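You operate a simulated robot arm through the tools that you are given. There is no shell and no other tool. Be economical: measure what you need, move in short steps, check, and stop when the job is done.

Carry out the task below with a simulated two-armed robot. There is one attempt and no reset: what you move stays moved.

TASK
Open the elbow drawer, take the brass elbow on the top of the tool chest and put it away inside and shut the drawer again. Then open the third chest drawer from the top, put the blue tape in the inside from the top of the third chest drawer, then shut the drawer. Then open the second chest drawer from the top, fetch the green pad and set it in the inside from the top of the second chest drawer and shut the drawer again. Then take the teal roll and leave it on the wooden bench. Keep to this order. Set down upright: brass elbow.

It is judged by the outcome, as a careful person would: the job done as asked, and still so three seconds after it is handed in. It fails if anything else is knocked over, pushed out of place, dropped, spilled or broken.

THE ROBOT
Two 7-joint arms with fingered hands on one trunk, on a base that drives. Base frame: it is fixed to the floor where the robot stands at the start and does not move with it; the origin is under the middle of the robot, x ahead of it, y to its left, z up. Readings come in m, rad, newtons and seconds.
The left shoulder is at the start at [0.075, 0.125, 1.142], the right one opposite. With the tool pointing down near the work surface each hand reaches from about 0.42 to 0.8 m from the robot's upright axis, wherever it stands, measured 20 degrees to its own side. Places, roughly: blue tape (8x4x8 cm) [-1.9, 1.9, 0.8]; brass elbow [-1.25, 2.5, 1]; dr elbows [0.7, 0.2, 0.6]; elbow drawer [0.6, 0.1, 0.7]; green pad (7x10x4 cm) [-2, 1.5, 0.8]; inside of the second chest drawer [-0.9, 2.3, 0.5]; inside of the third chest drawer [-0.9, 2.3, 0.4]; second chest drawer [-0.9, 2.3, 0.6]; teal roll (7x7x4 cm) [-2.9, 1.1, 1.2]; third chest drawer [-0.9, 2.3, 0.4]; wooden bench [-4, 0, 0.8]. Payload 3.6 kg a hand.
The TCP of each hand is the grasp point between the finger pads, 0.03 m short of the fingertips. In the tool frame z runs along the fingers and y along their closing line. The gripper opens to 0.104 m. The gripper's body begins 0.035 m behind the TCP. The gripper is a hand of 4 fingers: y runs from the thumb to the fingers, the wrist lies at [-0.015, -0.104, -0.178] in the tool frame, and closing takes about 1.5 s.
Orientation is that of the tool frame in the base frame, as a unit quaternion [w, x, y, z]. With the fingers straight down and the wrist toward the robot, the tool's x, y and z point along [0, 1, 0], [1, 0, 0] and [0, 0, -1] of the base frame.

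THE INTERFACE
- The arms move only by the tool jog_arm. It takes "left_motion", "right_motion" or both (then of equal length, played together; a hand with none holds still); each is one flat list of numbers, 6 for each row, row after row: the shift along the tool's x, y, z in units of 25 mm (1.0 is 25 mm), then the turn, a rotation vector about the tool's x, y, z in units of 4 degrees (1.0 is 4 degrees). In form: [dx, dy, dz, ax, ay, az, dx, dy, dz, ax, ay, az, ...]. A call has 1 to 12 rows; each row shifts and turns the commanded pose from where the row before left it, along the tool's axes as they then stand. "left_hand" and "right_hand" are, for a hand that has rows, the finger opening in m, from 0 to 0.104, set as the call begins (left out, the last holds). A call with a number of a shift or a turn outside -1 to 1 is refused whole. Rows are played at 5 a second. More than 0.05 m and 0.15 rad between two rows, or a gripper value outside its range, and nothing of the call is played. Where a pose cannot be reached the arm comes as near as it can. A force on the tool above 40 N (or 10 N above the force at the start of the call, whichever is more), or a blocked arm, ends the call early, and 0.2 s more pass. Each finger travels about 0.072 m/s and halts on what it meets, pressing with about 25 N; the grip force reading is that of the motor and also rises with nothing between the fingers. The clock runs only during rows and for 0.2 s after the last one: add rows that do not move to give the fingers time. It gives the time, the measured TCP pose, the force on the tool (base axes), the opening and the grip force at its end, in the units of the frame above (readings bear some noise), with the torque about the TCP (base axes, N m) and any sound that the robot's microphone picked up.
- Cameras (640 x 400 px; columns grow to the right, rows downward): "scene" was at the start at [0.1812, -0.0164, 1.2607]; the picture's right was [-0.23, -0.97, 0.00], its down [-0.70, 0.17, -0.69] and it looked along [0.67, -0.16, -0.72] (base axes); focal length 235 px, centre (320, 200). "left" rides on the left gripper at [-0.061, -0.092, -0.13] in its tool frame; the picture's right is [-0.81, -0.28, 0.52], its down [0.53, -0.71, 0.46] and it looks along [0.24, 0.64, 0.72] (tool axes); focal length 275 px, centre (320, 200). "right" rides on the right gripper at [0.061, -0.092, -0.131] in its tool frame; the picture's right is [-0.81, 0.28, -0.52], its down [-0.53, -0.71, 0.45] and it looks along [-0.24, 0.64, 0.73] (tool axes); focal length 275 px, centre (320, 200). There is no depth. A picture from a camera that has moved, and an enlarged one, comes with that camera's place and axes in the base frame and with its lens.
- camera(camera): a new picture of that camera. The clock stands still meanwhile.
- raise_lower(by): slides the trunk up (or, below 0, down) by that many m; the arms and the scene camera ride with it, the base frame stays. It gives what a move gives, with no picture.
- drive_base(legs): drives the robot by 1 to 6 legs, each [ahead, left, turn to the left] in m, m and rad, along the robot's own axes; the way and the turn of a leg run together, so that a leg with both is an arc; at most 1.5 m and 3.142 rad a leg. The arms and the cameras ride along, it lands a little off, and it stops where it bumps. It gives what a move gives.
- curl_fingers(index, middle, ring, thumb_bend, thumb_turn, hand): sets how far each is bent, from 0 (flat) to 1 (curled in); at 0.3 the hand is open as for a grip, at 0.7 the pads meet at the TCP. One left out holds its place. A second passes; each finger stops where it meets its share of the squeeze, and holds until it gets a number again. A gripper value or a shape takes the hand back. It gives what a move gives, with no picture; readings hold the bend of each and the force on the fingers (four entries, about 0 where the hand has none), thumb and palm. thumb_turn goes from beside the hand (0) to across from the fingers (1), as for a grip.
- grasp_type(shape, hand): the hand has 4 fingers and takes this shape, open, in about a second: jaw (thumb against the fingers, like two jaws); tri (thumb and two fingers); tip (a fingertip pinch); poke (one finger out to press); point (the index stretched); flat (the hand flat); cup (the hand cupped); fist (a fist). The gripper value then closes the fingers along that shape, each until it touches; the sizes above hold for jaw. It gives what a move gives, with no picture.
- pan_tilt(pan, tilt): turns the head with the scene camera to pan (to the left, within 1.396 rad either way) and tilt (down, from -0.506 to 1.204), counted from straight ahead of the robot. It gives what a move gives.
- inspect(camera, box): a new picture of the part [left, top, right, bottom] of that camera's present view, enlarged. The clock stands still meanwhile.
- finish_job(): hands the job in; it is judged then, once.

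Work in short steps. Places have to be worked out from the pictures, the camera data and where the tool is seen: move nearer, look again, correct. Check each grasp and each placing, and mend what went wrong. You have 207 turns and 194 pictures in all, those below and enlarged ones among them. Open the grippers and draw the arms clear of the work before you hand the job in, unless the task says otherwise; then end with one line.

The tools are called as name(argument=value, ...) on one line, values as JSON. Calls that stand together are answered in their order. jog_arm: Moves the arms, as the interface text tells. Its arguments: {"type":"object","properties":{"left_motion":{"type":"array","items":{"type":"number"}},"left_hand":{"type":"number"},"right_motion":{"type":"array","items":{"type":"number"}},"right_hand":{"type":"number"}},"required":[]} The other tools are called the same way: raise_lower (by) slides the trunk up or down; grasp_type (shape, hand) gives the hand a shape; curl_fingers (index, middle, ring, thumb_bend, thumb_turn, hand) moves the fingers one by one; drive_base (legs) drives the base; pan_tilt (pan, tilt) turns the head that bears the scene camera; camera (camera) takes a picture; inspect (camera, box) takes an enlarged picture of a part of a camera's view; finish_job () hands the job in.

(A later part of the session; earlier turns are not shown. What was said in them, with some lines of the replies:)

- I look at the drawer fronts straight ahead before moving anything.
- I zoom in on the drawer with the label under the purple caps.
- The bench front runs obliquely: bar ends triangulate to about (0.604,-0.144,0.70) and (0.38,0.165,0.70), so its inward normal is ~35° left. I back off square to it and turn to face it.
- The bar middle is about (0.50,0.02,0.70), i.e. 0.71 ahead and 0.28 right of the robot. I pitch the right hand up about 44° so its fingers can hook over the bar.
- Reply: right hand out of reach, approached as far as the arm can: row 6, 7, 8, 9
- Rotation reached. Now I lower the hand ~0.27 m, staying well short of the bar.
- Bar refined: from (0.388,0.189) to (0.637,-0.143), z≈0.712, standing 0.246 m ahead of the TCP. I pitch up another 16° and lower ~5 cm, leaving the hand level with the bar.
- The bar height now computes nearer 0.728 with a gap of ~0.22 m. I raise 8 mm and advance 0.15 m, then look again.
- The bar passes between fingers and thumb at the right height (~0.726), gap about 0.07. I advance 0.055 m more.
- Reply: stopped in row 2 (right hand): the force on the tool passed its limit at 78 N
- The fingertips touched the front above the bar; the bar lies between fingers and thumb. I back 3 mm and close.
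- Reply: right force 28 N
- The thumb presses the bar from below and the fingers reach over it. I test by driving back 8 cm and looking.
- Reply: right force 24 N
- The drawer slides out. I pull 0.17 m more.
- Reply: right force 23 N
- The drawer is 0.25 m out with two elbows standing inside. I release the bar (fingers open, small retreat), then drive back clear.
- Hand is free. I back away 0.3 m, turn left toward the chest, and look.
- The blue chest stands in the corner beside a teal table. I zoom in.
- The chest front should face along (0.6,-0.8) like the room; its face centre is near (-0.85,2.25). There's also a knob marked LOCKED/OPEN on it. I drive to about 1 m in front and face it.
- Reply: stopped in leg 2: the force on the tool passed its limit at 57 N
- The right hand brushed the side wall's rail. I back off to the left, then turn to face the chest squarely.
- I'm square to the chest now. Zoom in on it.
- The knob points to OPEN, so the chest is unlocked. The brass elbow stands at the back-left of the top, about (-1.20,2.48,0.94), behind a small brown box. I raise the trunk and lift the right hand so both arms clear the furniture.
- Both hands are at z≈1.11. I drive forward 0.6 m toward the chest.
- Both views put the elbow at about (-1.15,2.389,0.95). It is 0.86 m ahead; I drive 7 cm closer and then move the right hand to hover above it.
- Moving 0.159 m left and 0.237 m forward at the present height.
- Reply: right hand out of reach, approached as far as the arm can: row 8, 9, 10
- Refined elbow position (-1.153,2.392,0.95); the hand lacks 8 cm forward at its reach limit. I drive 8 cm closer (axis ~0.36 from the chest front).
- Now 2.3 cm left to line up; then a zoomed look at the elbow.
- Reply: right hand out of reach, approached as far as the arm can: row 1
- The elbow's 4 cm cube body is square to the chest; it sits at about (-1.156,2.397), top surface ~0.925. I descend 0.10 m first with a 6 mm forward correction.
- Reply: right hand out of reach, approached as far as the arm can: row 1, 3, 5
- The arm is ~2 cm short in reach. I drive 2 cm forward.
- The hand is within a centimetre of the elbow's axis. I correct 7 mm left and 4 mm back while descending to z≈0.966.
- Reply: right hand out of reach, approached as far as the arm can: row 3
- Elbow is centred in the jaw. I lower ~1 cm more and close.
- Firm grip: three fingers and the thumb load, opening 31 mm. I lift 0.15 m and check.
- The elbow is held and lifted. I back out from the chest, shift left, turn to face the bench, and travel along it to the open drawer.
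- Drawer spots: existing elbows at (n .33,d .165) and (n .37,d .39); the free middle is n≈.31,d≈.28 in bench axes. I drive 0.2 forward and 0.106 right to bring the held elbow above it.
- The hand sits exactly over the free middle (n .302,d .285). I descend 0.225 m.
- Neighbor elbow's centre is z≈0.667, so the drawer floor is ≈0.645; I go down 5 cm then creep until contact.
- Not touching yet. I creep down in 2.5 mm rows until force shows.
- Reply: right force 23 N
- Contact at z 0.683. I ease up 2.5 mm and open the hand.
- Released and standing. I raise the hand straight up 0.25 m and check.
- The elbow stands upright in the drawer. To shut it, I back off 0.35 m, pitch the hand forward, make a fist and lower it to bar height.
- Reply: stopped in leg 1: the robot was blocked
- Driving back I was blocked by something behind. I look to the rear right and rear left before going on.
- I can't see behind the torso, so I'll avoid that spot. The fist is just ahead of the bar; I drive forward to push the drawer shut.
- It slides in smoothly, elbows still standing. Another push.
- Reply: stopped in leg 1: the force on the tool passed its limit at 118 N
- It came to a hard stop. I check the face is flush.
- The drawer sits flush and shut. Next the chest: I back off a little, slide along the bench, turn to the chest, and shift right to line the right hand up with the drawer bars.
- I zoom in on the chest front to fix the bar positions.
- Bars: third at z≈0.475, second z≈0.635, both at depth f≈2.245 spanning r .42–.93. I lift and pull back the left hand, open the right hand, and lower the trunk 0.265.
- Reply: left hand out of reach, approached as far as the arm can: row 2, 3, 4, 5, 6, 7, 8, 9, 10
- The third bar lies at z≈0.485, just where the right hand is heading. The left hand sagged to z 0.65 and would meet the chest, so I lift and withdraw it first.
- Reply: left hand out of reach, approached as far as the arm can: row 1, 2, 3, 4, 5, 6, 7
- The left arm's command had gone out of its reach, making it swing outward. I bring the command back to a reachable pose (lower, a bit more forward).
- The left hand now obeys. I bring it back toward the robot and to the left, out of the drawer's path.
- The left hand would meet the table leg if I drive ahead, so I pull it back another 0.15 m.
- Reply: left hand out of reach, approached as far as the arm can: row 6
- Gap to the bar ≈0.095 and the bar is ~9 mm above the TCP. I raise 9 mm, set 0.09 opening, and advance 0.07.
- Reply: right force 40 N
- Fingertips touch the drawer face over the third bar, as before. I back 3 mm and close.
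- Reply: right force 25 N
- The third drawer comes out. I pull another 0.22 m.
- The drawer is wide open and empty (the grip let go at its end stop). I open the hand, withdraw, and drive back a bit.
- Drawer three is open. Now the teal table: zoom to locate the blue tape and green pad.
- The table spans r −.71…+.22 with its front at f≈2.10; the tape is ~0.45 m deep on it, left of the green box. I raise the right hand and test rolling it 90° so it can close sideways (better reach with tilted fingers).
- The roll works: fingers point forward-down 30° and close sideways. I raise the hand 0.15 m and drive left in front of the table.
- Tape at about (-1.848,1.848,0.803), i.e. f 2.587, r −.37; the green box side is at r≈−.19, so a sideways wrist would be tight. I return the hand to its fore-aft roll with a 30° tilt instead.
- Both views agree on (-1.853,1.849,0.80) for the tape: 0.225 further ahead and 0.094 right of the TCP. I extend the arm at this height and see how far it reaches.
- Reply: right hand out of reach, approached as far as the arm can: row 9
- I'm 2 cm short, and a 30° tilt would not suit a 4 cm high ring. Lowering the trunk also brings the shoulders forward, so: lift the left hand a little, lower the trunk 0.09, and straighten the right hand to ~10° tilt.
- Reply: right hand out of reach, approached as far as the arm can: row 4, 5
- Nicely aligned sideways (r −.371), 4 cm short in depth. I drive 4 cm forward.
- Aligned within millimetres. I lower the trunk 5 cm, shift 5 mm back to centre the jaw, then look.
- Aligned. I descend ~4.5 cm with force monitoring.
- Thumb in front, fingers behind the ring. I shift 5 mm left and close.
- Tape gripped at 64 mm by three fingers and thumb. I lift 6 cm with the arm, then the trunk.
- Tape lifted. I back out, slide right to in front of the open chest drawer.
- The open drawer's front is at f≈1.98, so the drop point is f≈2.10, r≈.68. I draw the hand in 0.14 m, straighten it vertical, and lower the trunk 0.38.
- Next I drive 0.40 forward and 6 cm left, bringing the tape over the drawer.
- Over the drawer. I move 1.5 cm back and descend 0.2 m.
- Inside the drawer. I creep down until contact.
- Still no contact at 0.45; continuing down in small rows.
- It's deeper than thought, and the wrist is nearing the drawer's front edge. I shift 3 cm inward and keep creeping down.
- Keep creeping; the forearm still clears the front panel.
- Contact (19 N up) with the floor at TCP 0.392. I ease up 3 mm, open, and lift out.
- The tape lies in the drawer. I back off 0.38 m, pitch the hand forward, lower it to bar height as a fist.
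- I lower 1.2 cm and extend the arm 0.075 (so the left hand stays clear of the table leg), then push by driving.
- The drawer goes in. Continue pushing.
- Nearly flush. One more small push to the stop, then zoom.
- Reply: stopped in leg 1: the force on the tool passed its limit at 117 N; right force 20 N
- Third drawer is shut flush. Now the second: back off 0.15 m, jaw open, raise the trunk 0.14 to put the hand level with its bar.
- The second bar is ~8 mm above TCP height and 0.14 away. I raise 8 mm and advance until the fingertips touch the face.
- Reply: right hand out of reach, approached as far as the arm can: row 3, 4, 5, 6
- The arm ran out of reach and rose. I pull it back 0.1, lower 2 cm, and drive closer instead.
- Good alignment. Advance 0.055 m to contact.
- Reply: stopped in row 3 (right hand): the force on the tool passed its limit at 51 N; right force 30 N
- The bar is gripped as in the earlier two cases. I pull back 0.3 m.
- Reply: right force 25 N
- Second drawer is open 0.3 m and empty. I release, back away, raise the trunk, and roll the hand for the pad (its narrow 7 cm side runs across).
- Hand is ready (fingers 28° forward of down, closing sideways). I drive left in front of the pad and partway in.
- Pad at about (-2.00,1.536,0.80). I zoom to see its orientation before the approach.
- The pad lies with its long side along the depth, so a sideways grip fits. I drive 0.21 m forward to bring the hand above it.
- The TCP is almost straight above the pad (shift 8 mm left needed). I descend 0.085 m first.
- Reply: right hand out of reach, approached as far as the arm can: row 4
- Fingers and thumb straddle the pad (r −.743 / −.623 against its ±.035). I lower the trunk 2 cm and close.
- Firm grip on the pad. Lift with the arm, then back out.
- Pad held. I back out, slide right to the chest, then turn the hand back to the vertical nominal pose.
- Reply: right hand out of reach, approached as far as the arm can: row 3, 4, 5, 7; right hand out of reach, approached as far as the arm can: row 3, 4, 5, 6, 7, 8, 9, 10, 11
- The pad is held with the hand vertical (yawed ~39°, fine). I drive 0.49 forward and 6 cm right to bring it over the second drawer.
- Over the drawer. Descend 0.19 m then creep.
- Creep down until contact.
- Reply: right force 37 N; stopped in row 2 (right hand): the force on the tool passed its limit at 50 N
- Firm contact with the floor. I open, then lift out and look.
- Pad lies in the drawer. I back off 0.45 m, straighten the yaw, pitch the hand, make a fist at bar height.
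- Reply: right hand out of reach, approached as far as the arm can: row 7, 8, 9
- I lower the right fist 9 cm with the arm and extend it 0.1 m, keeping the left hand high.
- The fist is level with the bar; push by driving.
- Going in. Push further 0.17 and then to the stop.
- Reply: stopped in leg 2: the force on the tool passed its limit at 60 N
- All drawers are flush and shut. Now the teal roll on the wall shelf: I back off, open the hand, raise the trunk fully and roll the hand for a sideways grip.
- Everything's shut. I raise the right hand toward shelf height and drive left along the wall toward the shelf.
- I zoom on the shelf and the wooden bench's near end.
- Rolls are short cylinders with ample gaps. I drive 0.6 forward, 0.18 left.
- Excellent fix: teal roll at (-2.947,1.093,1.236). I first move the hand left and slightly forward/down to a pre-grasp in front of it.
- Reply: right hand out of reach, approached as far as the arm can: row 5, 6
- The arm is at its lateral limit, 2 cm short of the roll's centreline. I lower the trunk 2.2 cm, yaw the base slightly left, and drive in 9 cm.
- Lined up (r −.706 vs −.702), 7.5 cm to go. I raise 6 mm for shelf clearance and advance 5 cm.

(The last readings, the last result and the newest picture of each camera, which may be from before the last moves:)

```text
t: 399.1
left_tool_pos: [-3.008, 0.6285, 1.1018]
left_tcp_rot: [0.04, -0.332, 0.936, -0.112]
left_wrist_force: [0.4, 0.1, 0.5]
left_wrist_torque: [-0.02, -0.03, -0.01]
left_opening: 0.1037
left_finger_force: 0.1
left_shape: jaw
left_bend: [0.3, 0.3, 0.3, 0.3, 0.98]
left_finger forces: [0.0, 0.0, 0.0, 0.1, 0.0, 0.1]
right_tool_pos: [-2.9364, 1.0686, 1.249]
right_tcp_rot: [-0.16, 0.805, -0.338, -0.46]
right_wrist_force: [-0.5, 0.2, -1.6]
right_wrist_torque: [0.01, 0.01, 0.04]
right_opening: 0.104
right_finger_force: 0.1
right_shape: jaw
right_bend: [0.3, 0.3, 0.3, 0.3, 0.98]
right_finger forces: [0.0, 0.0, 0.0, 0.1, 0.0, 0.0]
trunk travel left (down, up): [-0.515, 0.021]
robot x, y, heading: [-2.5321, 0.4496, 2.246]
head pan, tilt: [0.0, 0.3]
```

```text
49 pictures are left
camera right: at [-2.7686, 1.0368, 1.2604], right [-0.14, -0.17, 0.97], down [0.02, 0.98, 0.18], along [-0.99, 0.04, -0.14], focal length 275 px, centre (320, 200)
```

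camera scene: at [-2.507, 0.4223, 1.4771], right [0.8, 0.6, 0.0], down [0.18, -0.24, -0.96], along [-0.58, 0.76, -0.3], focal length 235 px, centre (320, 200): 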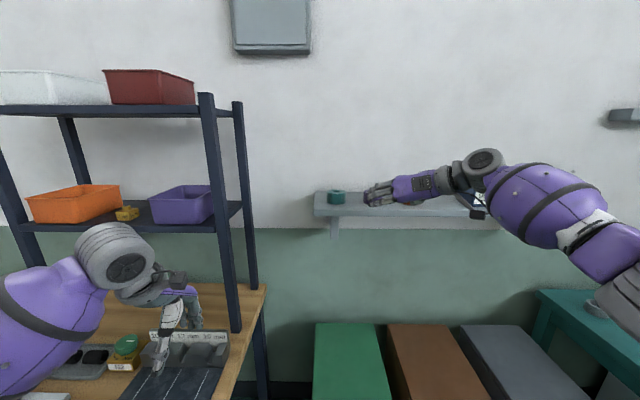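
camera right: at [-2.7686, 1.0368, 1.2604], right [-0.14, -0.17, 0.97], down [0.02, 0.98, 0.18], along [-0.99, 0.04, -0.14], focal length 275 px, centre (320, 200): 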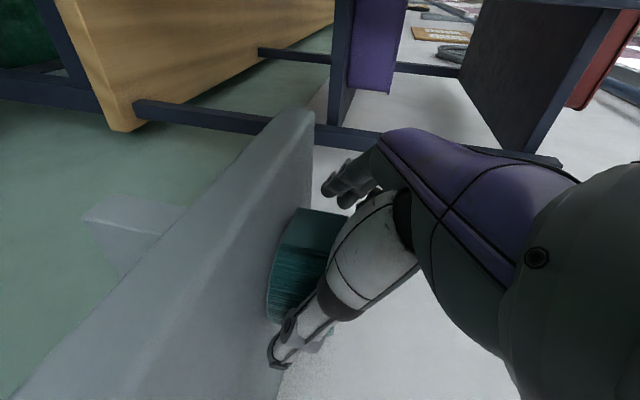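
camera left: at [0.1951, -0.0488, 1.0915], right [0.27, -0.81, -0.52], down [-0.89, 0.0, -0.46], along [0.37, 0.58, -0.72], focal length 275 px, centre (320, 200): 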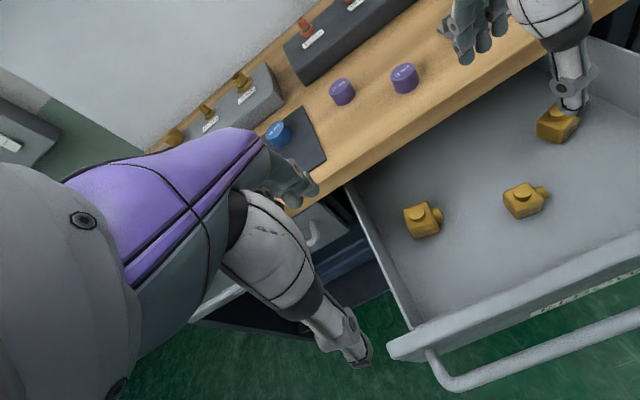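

Roll sits between fingers and thumb; 2 cm more, then close.

drive_base(legs=[[0.022, 0, 0]])

jog_arm(right_motion=[0, 0, 0, 0, 0, 0, 0, 0, 0, 0, 0, 0, 0, 0, 0, 0, 0, 0, 0, 0, 0, 0, 0, 0, 0, 0, 0, 0, 0, 0, 0, 0, 0, 0, 0, 0, 0, 0, 0, 0, 0, 0], right_hand=0.04)

camera(camera="right")

```text
t: 399.9
left_tool_pos: [-3.0203, 0.6444, 1.1023]
left_tcp_rot: [0.038, -0.332, 0.936, -0.112]
left_wrist_force: [-1.0, -0.6, -0.2]
left_wrist_torque: [-0.02, 0.0, 0.0]
left_opening: 0.1042
left_finger_force: 0.1
left_shape: jaw
left_bend: [0.3, 0.3, 0.3, 0.3, 0.98]
left_finger forces: [0.1, 0.0, 0.0, 0.0, 0.1, 0.0]
right_tool_pos: [-2.9475, 1.0848, 1.2514]
right_tcp_rot: [-0.161, 0.805, -0.337, -0.461]
right_wrist_force: [-0.1, -0.6, -0.1]
right_wrist_torque: [0.01, 0.01, 0.0]
right_opening: 0.1038
right_finger_force: 0.0
right_shape: jaw
right_bend: [0.3, 0.3, 0.3, 0.3, 0.98]
right_finger forces: [0.0, 0.0, 0.0, 0.0, 0.1, 0.0]
trunk travel left (down, up): [-0.515, 0.021]
robot x, y, heading: [-2.5462, 0.4625, 2.244]
head pan, tilt: [0.0, 0.3]
```

```text
t: 401.4
left_tool_pos: [-3.021, 0.6453, 1.1022]
left_tcp_rot: [0.04, -0.332, 0.936, -0.111]
left_wrist_force: [-0.7, 0.6, 0.2]
left_wrist_torque: [0.01, -0.02, -0.02]
left_opening: 0.1039
left_finger_force: 0.1
left_shape: jaw
left_bend: [0.3, 0.3, 0.3, 0.3, 0.98]
left_finger forces: [0.1, 0.0, 0.0, 0.0, 0.1, 0.1]
right_tool_pos: [-2.9485, 1.0866, 1.2496]
right_tcp_rot: [-0.16, 0.805, -0.337, -0.46]
right_wrist_force: [-0.9, 0.8, 0.9]
right_wrist_torque: [-0.02, -0.01, 0.01]
right_opening: 0.052
right_finger_force: 24.9
right_shape: jaw
right_bend: [0.74, 0.46, 0.47, 0.71, 1.0]
right_finger forces: [13.7, 6.5, 0.0, 0.1, 20.9, 0.0]
trunk travel left (down, up): [-0.515, 0.021]
robot x, y, heading: [-2.5496, 0.4637, 2.248]
head pan, tilt: [0.0, 0.3]
```

```text
48 pictures are left
camera right: at [-2.7817, 1.0531, 1.2606], right [-0.14, -0.17, 0.97], down [0.02, 0.98, 0.18], along [-0.99, 0.04, -0.14], focal length 275 px, centre (320, 200)
```

right: 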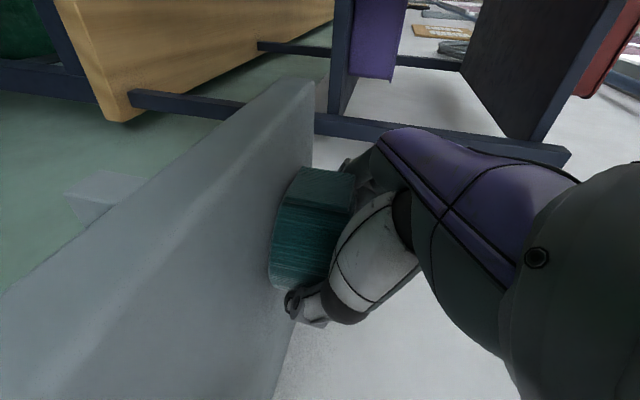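

Gripped by two fingers and thumb. I lift slowly 4 cm and check.

jog_arm(right_motion=[-0.34, 0.02, -0.21, 0, 0, 0, -0.34, 0.02, -0.21, 0, 0, 0, -0.34, 0.02, -0.21, 0, 0, 0, -0.34, 0.02, -0.21, 0, 0, 0])

camera(camera="right")

```text
t: 402.4
left_tool_pos: [-3.0217, 0.6449, 1.102]
left_tcp_rot: [0.04, -0.331, 0.936, -0.111]
left_wrist_force: [0.2, 0.3, -0.3]
left_wrist_torque: [-0.02, 0.0, 0.03]
left_opening: 0.1042
left_finger_force: 0.2
left_shape: jaw
left_bend: [0.3, 0.3, 0.3, 0.3, 0.98]
left_finger forces: [0.0, 0.0, 0.1, 0.1, 0.1, 0.0]
right_tool_pos: [-2.9497, 1.0863, 1.2904]
right_tcp_rot: [-0.16, 0.805, -0.337, -0.46]
right_wrist_force: [0.5, 0.1, -1.4]
right_wrist_torque: [0.0, -0.01, 0.04]
right_opening: 0.0519
right_finger_force: 24.8
right_shape: jaw
right_bend: [0.74, 0.46, 0.47, 0.71, 1.0]
right_finger forces: [14.0, 6.3, 0.2, 0.0, 20.8, 0.0]
trunk travel left (down, up): [-0.515, 0.021]
robot x, y, heading: [-2.5458, 0.4642, 2.253]
head pan, tilt: [0.0, 0.3]
```

```text
47 pictures are left
camera right: at [-2.782, 1.0527, 1.3007], right [-0.14, -0.17, 0.97], down [0.02, 0.98, 0.18], along [-0.99, 0.04, -0.14], focal length 275 px, centre (320, 200)
```

right: 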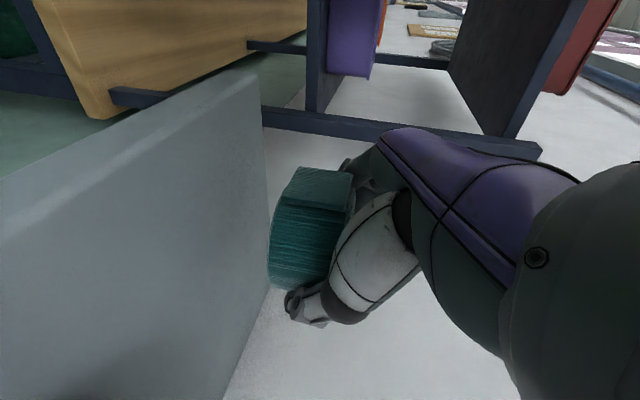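

Roll is in hand. I back away 0.65 m and look left at the wooden bench for a clear spot.

drive_base(legs=[[-0.65, 0, 0], [0, 0, -0.035]])

pan_tilt(pan=0.7, tilt=0.5)

camera(camera="scene")

```text
t: 406.4
left_tool_pos: [-2.6079, 0.1571, 1.1022]
left_tcp_rot: [0.037, -0.311, 0.943, -0.113]
left_wrist_force: [0.2, 0.7, 0.2]
left_wrist_torque: [0.01, -0.04, -0.02]
left_opening: 0.1039
left_finger_force: 0.1
left_shape: jaw
left_bend: [0.3, 0.3, 0.3, 0.3, 0.98]
left_finger forces: [0.0, 0.0, 0.1, 0.0, 0.1, 0.0]
right_tool_pos: [-2.5164, 0.5964, 1.2895]
right_tcp_rot: [-0.17, 0.798, -0.355, -0.457]
right_wrist_force: [0.9, 0.1, -0.8]
right_wrist_torque: [0.01, -0.03, 0.02]
right_opening: 0.0518
right_finger_force: 24.9
right_shape: jaw
right_bend: [0.74, 0.46, 0.47, 0.71, 1.0]
right_finger forces: [14.0, 6.2, 0.1, 0.1, 20.6, 0.0]
trunk travel left (down, up): [-0.515, 0.021]
robot x, y, heading: [-2.1432, -0.0417, 2.205]
head pan, tilt: [0.0, 0.3]
```

```text
t: 407.5
left_tool_pos: [-2.6066, 0.1581, 1.1017]
left_tcp_rot: [0.037, -0.311, 0.943, -0.112]
left_wrist_force: [-0.3, 0.2, 0.8]
left_wrist_torque: [-0.01, 0.02, -0.04]
left_opening: 0.1042
left_finger_force: 0.2
left_shape: jaw
left_bend: [0.3, 0.3, 0.3, 0.3, 0.98]
left_finger forces: [0.0, 0.1, 0.0, 0.0, 0.1, 0.1]
right_tool_pos: [-2.5158, 0.5955, 1.2907]
right_tcp_rot: [-0.17, 0.798, -0.355, -0.456]
right_wrist_force: [0.9, -0.9, -1.8]
right_wrist_torque: [0.0, 0.03, -0.02]
right_opening: 0.0522
right_finger_force: 24.9
right_shape: jaw
right_bend: [0.74, 0.46, 0.47, 0.71, 1.0]
right_finger forces: [14.0, 6.2, 0.0, 0.1, 20.7, 0.0]
trunk travel left (down, up): [-0.515, 0.021]
robot x, y, heading: [-2.1416, -0.0457, 2.206]
head pan, tilt: [0.7, 0.499]
```

```text
46 pictures are left
camera scene: at [-2.2436, 0.0022, 1.4442], right [0.23, 0.97, 0.0], down [0.47, -0.11, -0.88], along [-0.85, 0.2, -0.48], focal length 235 px, centre (320, 200)
```

scene: 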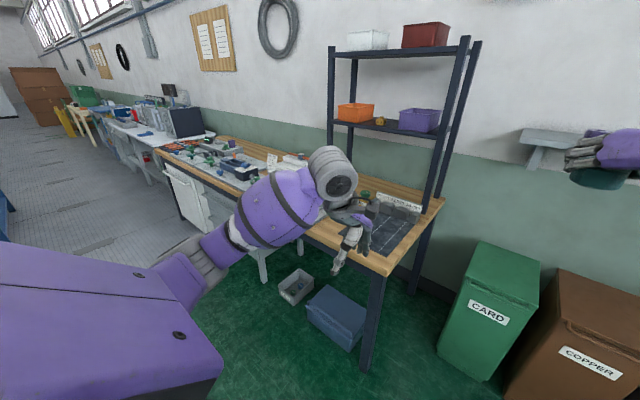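

The left arm hides the bench top. I slide left 0.45 m so the bench's right end is straight ahead and look between the arms.

drive_base(legs=[[0, 0.45, 0]])

pan_tilt(pan=0.05, tilt=0.6)

camera(camera="scene")

```text
t: 412.0
left_tool_pos: [-2.9711, -0.1107, 1.102]
left_tcp_rot: [0.037, -0.312, 0.943, -0.113]
left_wrist_force: [0.5, 0.4, 0.1]
left_wrist_torque: [-0.01, 0.02, 0.0]
left_opening: 0.1039
left_finger_force: 0.1
left_shape: jaw
left_bend: [0.3, 0.3, 0.3, 0.3, 0.98]
left_finger forces: [0.0, 0.0, 0.0, 0.1, 0.0, 0.0]
right_tool_pos: [-2.8805, 0.326, 1.29]
right_tcp_rot: [-0.17, 0.798, -0.355, -0.456]
right_wrist_force: [0.1, 0.9, -0.9]
right_wrist_torque: [-0.01, -0.04, -0.02]
right_opening: 0.0519
right_finger_force: 24.8
right_shape: jaw
right_bend: [0.74, 0.46, 0.47, 0.71, 1.0]
right_finger forces: [14.0, 6.2, 0.0, 0.0, 20.7, 0.1]
trunk travel left (down, up): [-0.515, 0.021]
robot x, y, heading: [-2.5061, -0.3115, 2.215]
head pan, tilt: [0.7, 0.499]
```

```text
t: 413.1
left_tool_pos: [-2.9709, -0.1119, 1.1028]
left_tcp_rot: [0.037, -0.311, 0.943, -0.113]
left_wrist_force: [-0.3, -0.2, 0.5]
left_wrist_torque: [0.0, 0.0, 0.02]
left_opening: 0.1038
left_finger_force: 0.1
left_shape: jaw
left_bend: [0.3, 0.3, 0.3, 0.3, 0.98]
left_finger forces: [0.1, 0.0, 0.0, 0.1, 0.1, 0.0]
right_tool_pos: [-2.8802, 0.3274, 1.2907]
right_tcp_rot: [-0.169, 0.798, -0.355, -0.456]
right_wrist_force: [0.6, -0.4, -1.6]
right_wrist_torque: [-0.03, 0.02, 0.0]
right_opening: 0.0518
right_finger_force: 24.6
right_shape: jaw
right_bend: [0.74, 0.46, 0.47, 0.71, 1.0]
right_finger forces: [14.0, 6.2, 0.0, 0.0, 20.8, 0.1]
trunk travel left (down, up): [-0.515, 0.021]
robot x, y, heading: [-2.5074, -0.3105, 2.208]
head pan, tilt: [0.051, 0.6]
```

```text
45 pictures are left
camera scene: at [-2.5746, -0.2195, 1.4351], right [0.77, 0.64, 0.0], down [0.36, -0.44, -0.83], along [-0.52, 0.64, -0.56], focal length 235 px, centre (320, 200)
```

scene: 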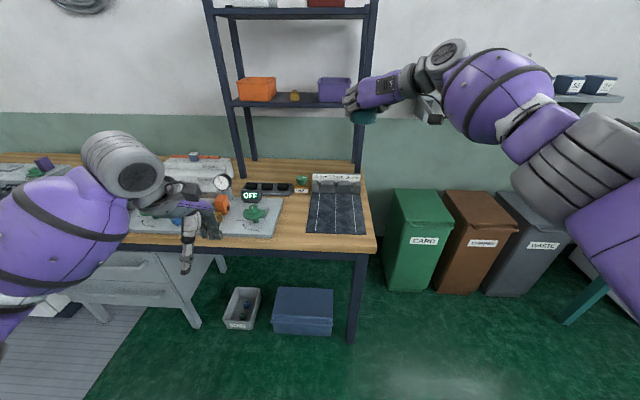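

inspect(camera="scene", box=[190, 130, 400, 270])

```text
2.86 times, centred on (295, 200) of scene
camera zoom: at [-2.5746, -0.2195, 1.4351], right [0.77, 0.64, 0.0], down [0.36, -0.44, -0.83], along [-0.52, 0.64, -0.56], focal length 672 px, centre (391, 200)
```

zoom: 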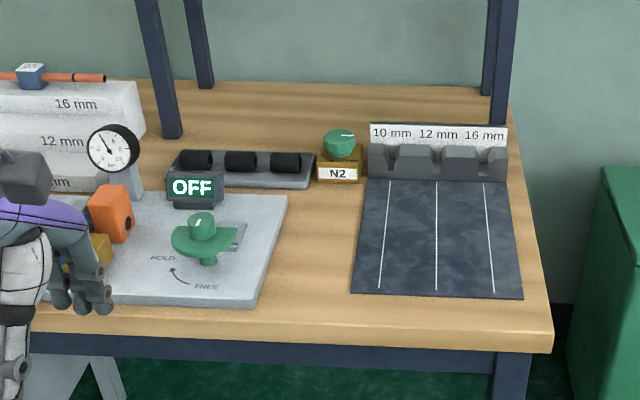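

There's a clear wood patch ~12 cm wide between the grey plate and the dark mat, centred near f 2.19, r −2.336. I drive to bring the roll above it.

drive_base(legs=[[0, 0.235, 0], [0.2, 0, 0]])

raise_lower(by=-0.2)

camera(camera="scene")

camera(camera="right")

```text
t: 416.9
left_tool_pos: [-3.2767, -0.0899, 1.1023]
left_tcp_rot: [0.037, -0.309, 0.944, -0.112]
left_wrist_force: [0.0, -0.2, 0.7]
left_wrist_torque: [-0.04, -0.01, -0.02]
left_opening: 0.1039
left_finger_force: 0.1
left_shape: jaw
left_bend: [0.3, 0.3, 0.3, 0.3, 0.98]
left_finger forces: [0.0, 0.1, 0.1, 0.0, 0.0, 0.1]
right_tool_pos: [-3.184, 0.3484, 1.2908]
right_tcp_rot: [-0.171, 0.797, -0.357, -0.456]
right_wrist_force: [-1.2, -0.4, -1.2]
right_wrist_torque: [-0.02, 0.0, -0.02]
right_opening: 0.0519
right_finger_force: 25.1
right_shape: jaw
right_bend: [0.74, 0.46, 0.47, 0.71, 1.0]
right_finger forces: [14.0, 6.1, 0.0, 0.0, 20.8, 0.1]
trunk travel left (down, up): [-0.515, 0.021]
robot x, y, heading: [-2.811, -0.2934, 2.198]
head pan, tilt: [0.051, 0.6]
```

```text
t: 419.1
left_tool_pos: [-3.2778, -0.0892, 0.9022]
left_tcp_rot: [0.036, -0.308, 0.944, -0.112]
left_wrist_force: [0.0, 0.6, 1.1]
left_wrist_torque: [0.04, 0.02, 0.05]
left_opening: 0.104
left_finger_force: 0.0
left_shape: jaw
left_bend: [0.3, 0.3, 0.3, 0.3, 0.98]
left_finger forces: [0.0, 0.0, 0.0, 0.1, 0.0, 0.0]
right_tool_pos: [-3.1846, 0.3477, 1.0892]
right_tcp_rot: [-0.171, 0.796, -0.357, -0.458]
right_wrist_force: [0.8, 0.8, -1.3]
right_wrist_torque: [0.0, -0.01, -0.02]
right_opening: 0.0518
right_finger_force: 24.7
right_shape: jaw
right_bend: [0.74, 0.47, 0.47, 0.71, 1.0]
right_finger forces: [14.0, 6.1, 0.1, 0.1, 20.5, 0.0]
trunk travel left (down, up): [-0.315, 0.221]
robot x, y, heading: [-2.8094, -0.2882, 2.201]
head pan, tilt: [0.051, 0.6]
```

```text
43 pictures are left
camera scene: at [-2.9338, -0.1289, 1.2196], right [0.78, 0.63, 0.0], down [0.36, -0.44, -0.83], along [-0.52, 0.64, -0.56], focal length 235 px, centre (320, 200)
```

scene: 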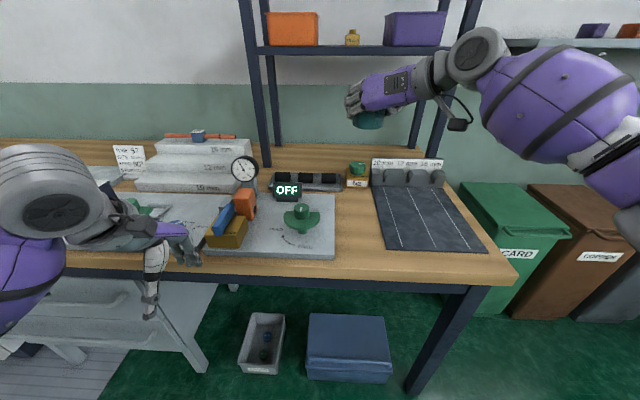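

```text
42 pictures are left
camera right: at [-3.0185, 0.3062, 1.1012], right [-0.15, -0.16, 0.97], down [0.07, 0.98, 0.18], along [-0.99, 0.09, -0.14], focal length 275 px, centre (320, 200)
```

right: 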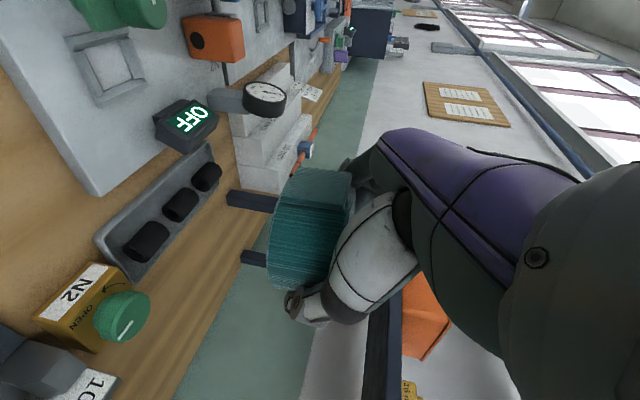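

Roll is over the clear patch. I descend 0.2 m and check.

jog_arm(right_motion=[0.85, -0.05, 0.526, 0, 0, 0, 0.85, -0.05, 0.526, 0, 0, 0, 0.85, -0.05, 0.526, 0, 0, 0, 0.85, -0.05, 0.526, 0, 0, 0, 0.85, -0.05, 0.526, 0, 0, 0, 0.85, -0.05, 0.526, 0, 0, 0, 0.85, -0.05, 0.526, 0, 0, 0])

inspect(camera="scene", box=[230, 120, 500, 300])

camera(camera="right")

```text
t: 420.7
left_tool_pos: [-3.2772, -0.0894, 0.9008]
left_tcp_rot: [0.038, -0.308, 0.944, -0.113]
left_wrist_force: [0.2, 0.1, 0.9]
left_wrist_torque: [-0.05, 0.04, -0.05]
left_opening: 0.1037
left_finger_force: 0.1
left_shape: jaw
left_bend: [0.3, 0.3, 0.3, 0.3, 0.98]
left_finger forces: [0.0, 0.0, 0.0, 0.1, 0.0, 0.1]
right_tool_pos: [-3.1848, 0.3459, 0.9152]
right_tcp_rot: [-0.172, 0.797, -0.355, -0.457]
right_wrist_force: [0.3, -0.6, -2.1]
right_wrist_torque: [0.0, 0.02, -0.02]
right_opening: 0.0518
right_finger_force: 24.7
right_shape: jaw
right_bend: [0.74, 0.47, 0.47, 0.71, 1.0]
right_finger forces: [13.9, 6.1, 0.0, 0.1, 20.6, 0.0]
trunk travel left (down, up): [-0.315, 0.221]
robot x, y, heading: [-2.8137, -0.2901, 2.202]
head pan, tilt: [0.051, 0.6]
```

```text
2.22 times, centred on (365, 210) of scene
camera zoom: at [-2.934, -0.1286, 1.2195], right [0.78, 0.63, 0.0], down [0.36, -0.44, -0.82], along [-0.52, 0.64, -0.57], focal length 522 px, centre (220, 178)
```

zoom: 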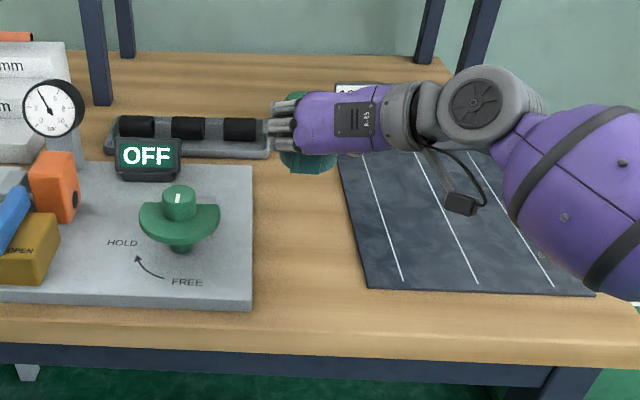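

```text
40 pictures are left
camera right: at [-3.0191, 0.3057, 0.9257], right [-0.15, -0.16, 0.97], down [0.07, 0.98, 0.18], along [-0.99, 0.09, -0.14], focal length 275 px, centre (320, 200)
```

right: 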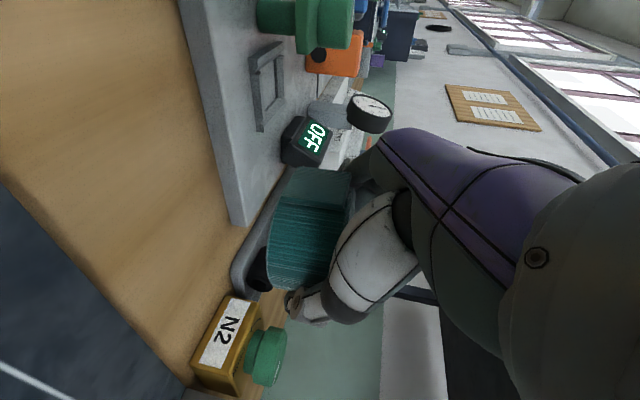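

All clearances good (gap r −2.40…−2.28, TCP −2.340). Descend and creep to contact.

jog_arm(right_motion=[0.85, -0.05, 0.526, 0, 0, 0, 0.85, -0.05, 0.526, 0, 0, 0, 0.34, -0.02, 0.21, 0, 0, 0, 0.17, -0.01, 0.105, 0, 0, 0, 0.17, -0.01, 0.105, 0, 0, 0, 0.17, -0.01, 0.105, 0, 0, 0])

camera(camera="right")

```text
t: 422.1
left_tool_pos: [-3.2779, -0.0896, 0.9018]
left_tcp_rot: [0.037, -0.309, 0.944, -0.113]
left_wrist_force: [0.1, -0.5, 0.1]
left_wrist_torque: [0.01, 0.01, -0.02]
left_opening: 0.1039
left_finger_force: 0.1
left_shape: jaw
left_bend: [0.3, 0.3, 0.3, 0.3, 0.98]
left_finger forces: [0.0, 0.1, 0.0, 0.0, 0.1, 0.0]
right_tool_pos: [-3.1856, 0.3475, 0.8406]
right_tcp_rot: [-0.171, 0.797, -0.357, -0.457]
right_wrist_force: [0.1, -0.2, -2.2]
right_wrist_torque: [-0.03, 0.05, 0.01]
right_opening: 0.0517
right_finger_force: 24.9
right_shape: jaw
right_bend: [0.74, 0.47, 0.47, 0.71, 1.0]
right_finger forces: [14.0, 6.1, 0.0, 0.0, 20.6, 0.1]
trunk travel left (down, up): [-0.315, 0.221]
robot x, y, heading: [-2.8092, -0.2906, 2.203]
head pan, tilt: [0.051, 0.6]
```

```text
39 pictures are left
camera right: at [-3.0199, 0.3057, 0.8503], right [-0.15, -0.17, 0.97], down [0.07, 0.98, 0.18], along [-0.99, 0.09, -0.14], focal length 275 px, centre (320, 200)
```

right: 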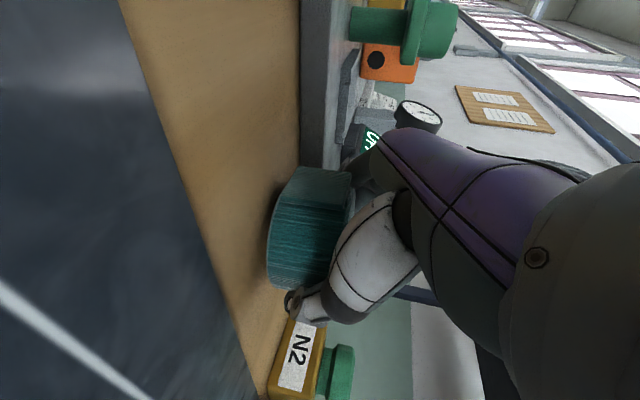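

Nearly on the surface; creep a few more millimetres.

jog_arm(right_motion=[0.12, 0, 0.075, 0, 0, 0, 0.12, 0, 0.075, 0, 0, 0])

jog_arm(right_motion=[0.1, 0, 0.06, 0, 0, 0, 0.1, 0, 0.06, 0, 0, 0])

inspect(camera="scene", box=[230, 120, 500, 300])

```text
t: 422.7
left_tool_pos: [-3.2771, -0.0905, 0.9029]
left_tcp_rot: [0.036, -0.309, 0.944, -0.113]
left_wrist_force: [-0.2, 0.3, 0.1]
left_wrist_torque: [-0.01, -0.01, -0.03]
left_opening: 0.1037
left_finger_force: 0.0
left_shape: jaw
left_bend: [0.3, 0.3, 0.3, 0.3, 0.98]
left_finger forces: [0.0, 0.0, 0.0, 0.0, 0.0, 0.0]
right_tool_pos: [-3.1845, 0.3471, 0.832]
right_tcp_rot: [-0.17, 0.797, -0.357, -0.456]
right_wrist_force: [-0.3, 0.1, -1.7]
right_wrist_torque: [0.01, -0.01, -0.02]
right_opening: 0.0519
right_finger_force: 24.8
right_shape: jaw
right_bend: [0.74, 0.47, 0.47, 0.71, 1.0]
right_finger forces: [13.9, 6.1, 0.1, 0.1, 20.5, 0.1]
trunk travel left (down, up): [-0.315, 0.221]
robot x, y, heading: [-2.813, -0.2894, 2.205]
head pan, tilt: [0.051, 0.6]
```

```text
t: 423.3
left_tool_pos: [-3.277, -0.0895, 0.902]
left_tcp_rot: [0.036, -0.308, 0.944, -0.112]
left_wrist_force: [0.6, 0.0, 0.6]
left_wrist_torque: [0.01, -0.02, 0.01]
left_opening: 0.1038
left_finger_force: 0.1
left_shape: jaw
left_bend: [0.3, 0.3, 0.3, 0.3, 0.98]
left_finger forces: [0.1, 0.0, 0.0, 0.0, 0.1, 0.0]
right_tool_pos: [-3.1862, 0.3465, 0.8293]
right_tcp_rot: [-0.172, 0.796, -0.357, -0.458]
right_wrist_force: [0.8, 0.5, 5.2]
right_wrist_torque: [-0.06, 0.08, -0.02]
right_opening: 0.052
right_finger_force: 24.9
right_shape: jaw
right_bend: [0.74, 0.47, 0.47, 0.71, 1.0]
right_finger forces: [13.0, 7.3, 0.4, 0.0, 21.1, 0.0]
trunk travel left (down, up): [-0.315, 0.221]
robot x, y, heading: [-2.8069, -0.2879, 2.207]
head pan, tilt: [0.051, 0.6]
```

```text
2.22 times, centred on (365, 210) of scene
camera zoom: at [-2.9334, -0.1292, 1.2197], right [0.78, 0.63, 0.0], down [0.36, -0.44, -0.83], along [-0.52, 0.64, -0.56], focal length 522 px, centre (220, 178)
```

zoom: 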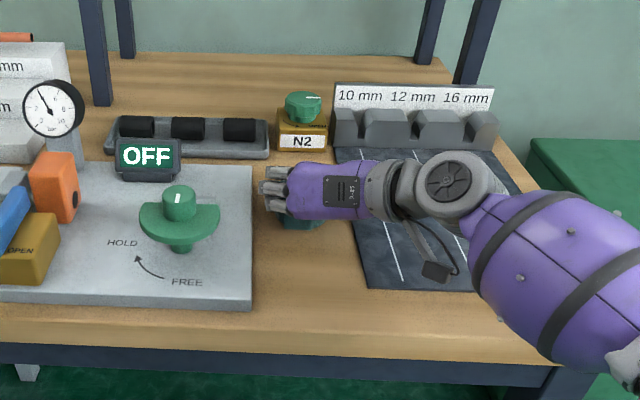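

Contact with the bench (force reversed to +5 N). I open to 0.078 and lift straight up.

jog_arm(right_motion=[0, 0, 0, 0, 0, 0, 0, 0, 0, 0, 0, 0, 0, 0, 0, 0, 0, 0, 0, 0, 0, 0, 0, 0], right_hand=0.08)

inspect(camera="right", box=[200, 100, 480, 400])

```text
t: 424.3
left_tool_pos: [-3.2774, -0.0894, 0.9027]
left_tcp_rot: [0.036, -0.31, 0.943, -0.113]
left_wrist_force: [0.1, -0.4, -1.0]
left_wrist_torque: [0.0, -0.02, 0.01]
left_opening: 0.104
left_finger_force: 0.1
left_shape: jaw
left_bend: [0.3, 0.3, 0.3, 0.3, 0.98]
left_finger forces: [0.0, 0.0, 0.0, 0.0, 0.0, 0.0]
right_tool_pos: [-3.1864, 0.3461, 0.8269]
right_tcp_rot: [-0.171, 0.797, -0.356, -0.456]
right_wrist_force: [-0.1, 0.4, 0.3]
right_wrist_torque: [0.01, -0.01, 0.01]
right_opening: 0.0795
right_finger_force: 0.2
right_shape: jaw
right_bend: [0.27, 0.35, 0.32, 0.53, 0.99]
right_finger forces: [0.0, 0.0, 0.0, 0.1, 0.1, 0.0]
trunk travel left (down, up): [-0.315, 0.221]
robot x, y, heading: [-2.8099, -0.2904, 2.196]
head pan, tilt: [0.051, 0.6]
```

```text
1.33 times, centred on (340, 250) of right
camera zoom: at [-3.0207, 0.3056, 0.8378], right [-0.15, -0.16, 0.97], down [0.07, 0.98, 0.18], along [-0.99, 0.09, -0.14], focal length 367 px, centre (293, 133)
```

zoom: 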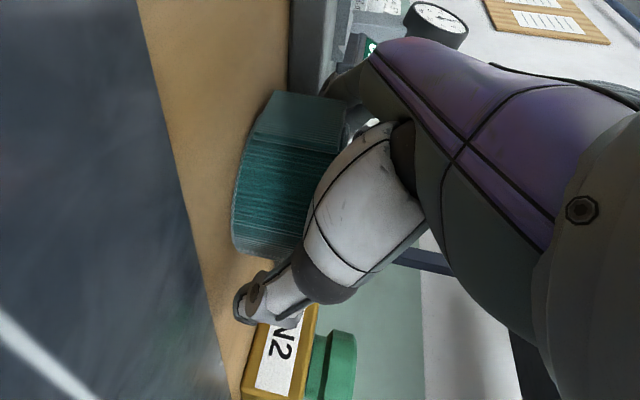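

The roll sits flat and free. I withdraw along the finger direction, then up.

jog_arm(right_motion=[0, 0, -0.5, 0, 0, 0, 0, 0, -0.8, 0, 0, 0, 0, 0, -1, 0, 0, 0, 0, 0, -1, 0, 0, 0, -0.6, 0, -0.7, 0, 0, 0, -0.85, 0, -0.5, 0, 0, 0, -0.85, 0, -0.5, 0, 0, 0])

drive_base(legs=[[-0.3, 0, 0]])

inspect(camera="scene", box=[180, 80, 500, 280])

```text
t: 425.9
left_tool_pos: [-3.2772, -0.0896, 0.9027]
left_tcp_rot: [0.036, -0.309, 0.944, -0.112]
left_wrist_force: [-0.2, 0.1, -0.3]
left_wrist_torque: [0.01, 0.01, 0.02]
left_opening: 0.1039
left_finger_force: 0.2
left_shape: jaw
left_bend: [0.3, 0.3, 0.3, 0.3, 0.98]
left_finger forces: [0.0, 0.0, 0.1, 0.0, 0.1, 0.1]
right_tool_pos: [-3.1309, 0.2965, 0.9425]
right_tcp_rot: [-0.171, 0.797, -0.356, -0.456]
right_wrist_force: [-0.9, 0.3, 1.0]
right_wrist_torque: [-0.01, 0.02, 0.0]
right_opening: 0.0796
right_finger_force: 0.0
right_shape: jaw
right_bend: [0.27, 0.35, 0.32, 0.53, 0.99]
right_finger forces: [0.1, 0.1, 0.0, 0.1, 0.0, 0.0]
trunk travel left (down, up): [-0.315, 0.221]
robot x, y, heading: [-2.8125, -0.2918, 2.205]
head pan, tilt: [0.051, 0.6]
```

```text
t: 427.9
left_tool_pos: [-3.1036, -0.3262, 0.9034]
left_tcp_rot: [0.036, -0.309, 0.944, -0.111]
left_wrist_force: [-0.7, -0.2, 0.5]
left_wrist_torque: [0.02, 0.0, -0.03]
left_opening: 0.104
left_finger_force: 0.0
left_shape: jaw
left_bend: [0.3, 0.3, 0.3, 0.3, 0.98]
left_finger forces: [0.1, 0.0, 0.0, 0.0, 0.0, 0.0]
right_tool_pos: [-2.9564, 0.0605, 0.942]
right_tcp_rot: [-0.172, 0.796, -0.357, -0.457]
right_wrist_force: [-0.2, 0.0, 0.6]
right_wrist_torque: [-0.01, -0.02, 0.01]
right_opening: 0.0796
right_finger_force: 0.0
right_shape: jaw
right_bend: [0.27, 0.35, 0.32, 0.53, 0.99]
right_finger forces: [0.0, 0.0, 0.0, 0.1, 0.0, 0.0]
trunk travel left (down, up): [-0.315, 0.221]
robot x, y, heading: [-2.6395, -0.5273, 2.202]
head pan, tilt: [0.051, 0.6]
```

```text
2.00 times, centred on (340, 180) of scene
camera zoom: at [-2.7606, -0.3654, 1.2196], right [0.78, 0.63, 0.0], down [0.36, -0.44, -0.83], along [-0.52, 0.64, -0.56], focal length 470 px, centre (280, 240)
```

zoom: 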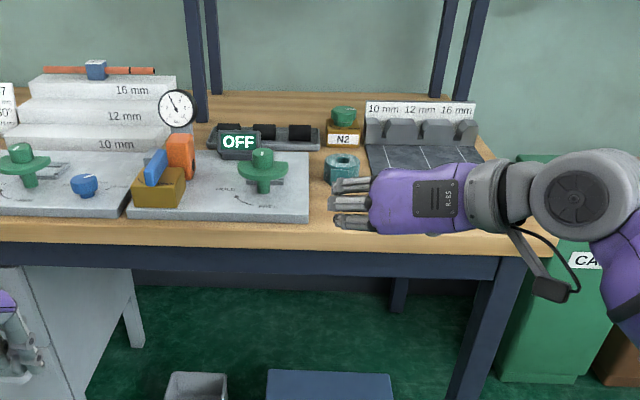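

The roll rests on the bare wood. I back a bit more, and also check the place where I was blocked earlier for anything disturbed.

drive_base(legs=[[-0.1, -0.2, 0], [0, 0, -1.2]])

pan_tilt(pan=-1.1, tilt=0.4)

camera(camera="scene")

```text
t: 433.3
left_tool_pos: [-2.3962, 0.0202, 0.902]
left_tcp_rot: [-0.034, 0.278, 0.953, -0.114]
left_wrist_force: [-0.7, -0.1, -0.3]
left_wrist_torque: [0.0, 0.02, 0.02]
left_opening: 0.1041
left_finger_force: 0.1
left_shape: jaw
left_bend: [0.3, 0.3, 0.3, 0.3, 0.98]
left_finger forces: [0.0, 0.0, 0.1, 0.1, 0.0, 0.1]
right_tool_pos: [-1.9817, 0.0228, 0.9421]
right_tcp_rot: [0.399, -0.457, 0.744, 0.28]
right_wrist_force: [0.0, -0.3, 0.0]
right_wrist_torque: [0.0, -0.02, -0.01]
right_opening: 0.0796
right_finger_force: 0.1
right_shape: jaw
right_bend: [0.27, 0.35, 0.32, 0.53, 0.99]
right_finger forces: [0.0, 0.0, 0.0, 0.0, 0.1, 0.1]
trunk travel left (down, up): [-0.315, 0.221]
robot x, y, heading: [-2.4104, -0.4851, 1.004]
head pan, tilt: [0.051, 0.6]
```

```text
t: 434.7
left_tool_pos: [-2.3959, 0.0196, 0.9019]
left_tcp_rot: [-0.033, 0.278, 0.953, -0.113]
left_wrist_force: [0.1, -0.2, 0.2]
left_wrist_torque: [0.03, 0.01, 0.03]
left_opening: 0.104
left_finger_force: 0.0
left_shape: jaw
left_bend: [0.3, 0.3, 0.3, 0.3, 0.98]
left_finger forces: [0.0, 0.1, 0.0, 0.0, 0.1, 0.0]
right_tool_pos: [-1.9827, 0.0226, 0.9421]
right_tcp_rot: [0.399, -0.456, 0.745, 0.28]
right_wrist_force: [-0.8, 0.0, 0.0]
right_wrist_torque: [0.01, 0.02, -0.01]
right_opening: 0.0795
right_finger_force: 0.0
right_shape: jaw
right_bend: [0.27, 0.35, 0.32, 0.53, 0.99]
right_finger forces: [0.0, 0.0, 0.0, 0.0, 0.0, 0.1]
trunk travel left (down, up): [-0.315, 0.221]
robot x, y, heading: [-2.4178, -0.4852, 1.003]
head pan, tilt: [-1.1, 0.4]
```

```text
35 pictures are left
camera scene: at [-2.261, -0.3973, 1.2377], right [-0.1, -1.0, 0.0], down [-0.39, 0.04, -0.92], along [0.92, -0.09, -0.39], focal length 235 px, centre (320, 200)
```

scene: 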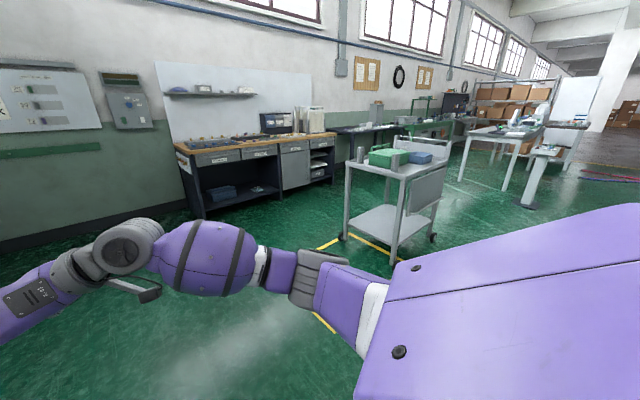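

A wheeled trolley stands there beside yellow floor marks — that's what I bumped. I zoom to see whether it was moved.

inspect(camera="scene", box=[290, 110, 490, 350])

```text
1.67 times, centred on (390, 230) of scene
camera zoom: at [-2.261, -0.3973, 1.2377], right [-0.1, -1.0, 0.0], down [-0.39, 0.04, -0.92], along [0.92, -0.09, -0.39], focal length 392 px, centre (203, 150)
```

zoom: 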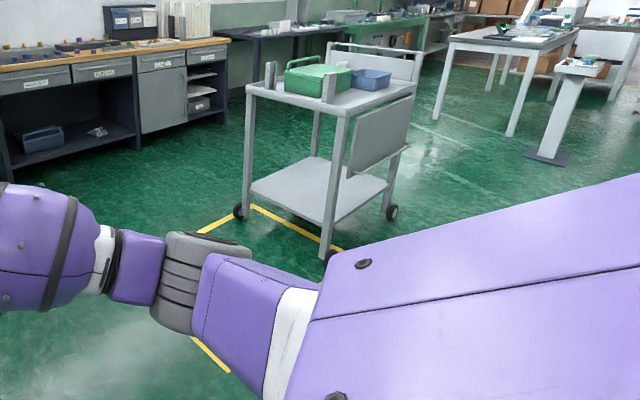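

The trolley still stands where its wheel appeared in the very first picture (about (0,−1.3)), the drawers on the bench and chest are shut, and both hands are open and clear. I hand the job in.

finish_job()

```text
The job is handed in.
```

The job is done in the order you gave and handed in. The brass elbow stands upright in the elbow drawer, the blue tape is in the third chest drawer, and the green pad is in the second. All three drawers are shut, and the teal roll is on bare wood on the wooden bench. I bumped twice on the way: the base backed into the wheeled trolley, and the right hand brushed the rail on the side wall. Neither looked moved, though my fix on the trolley's position is only good to a few centimetres.
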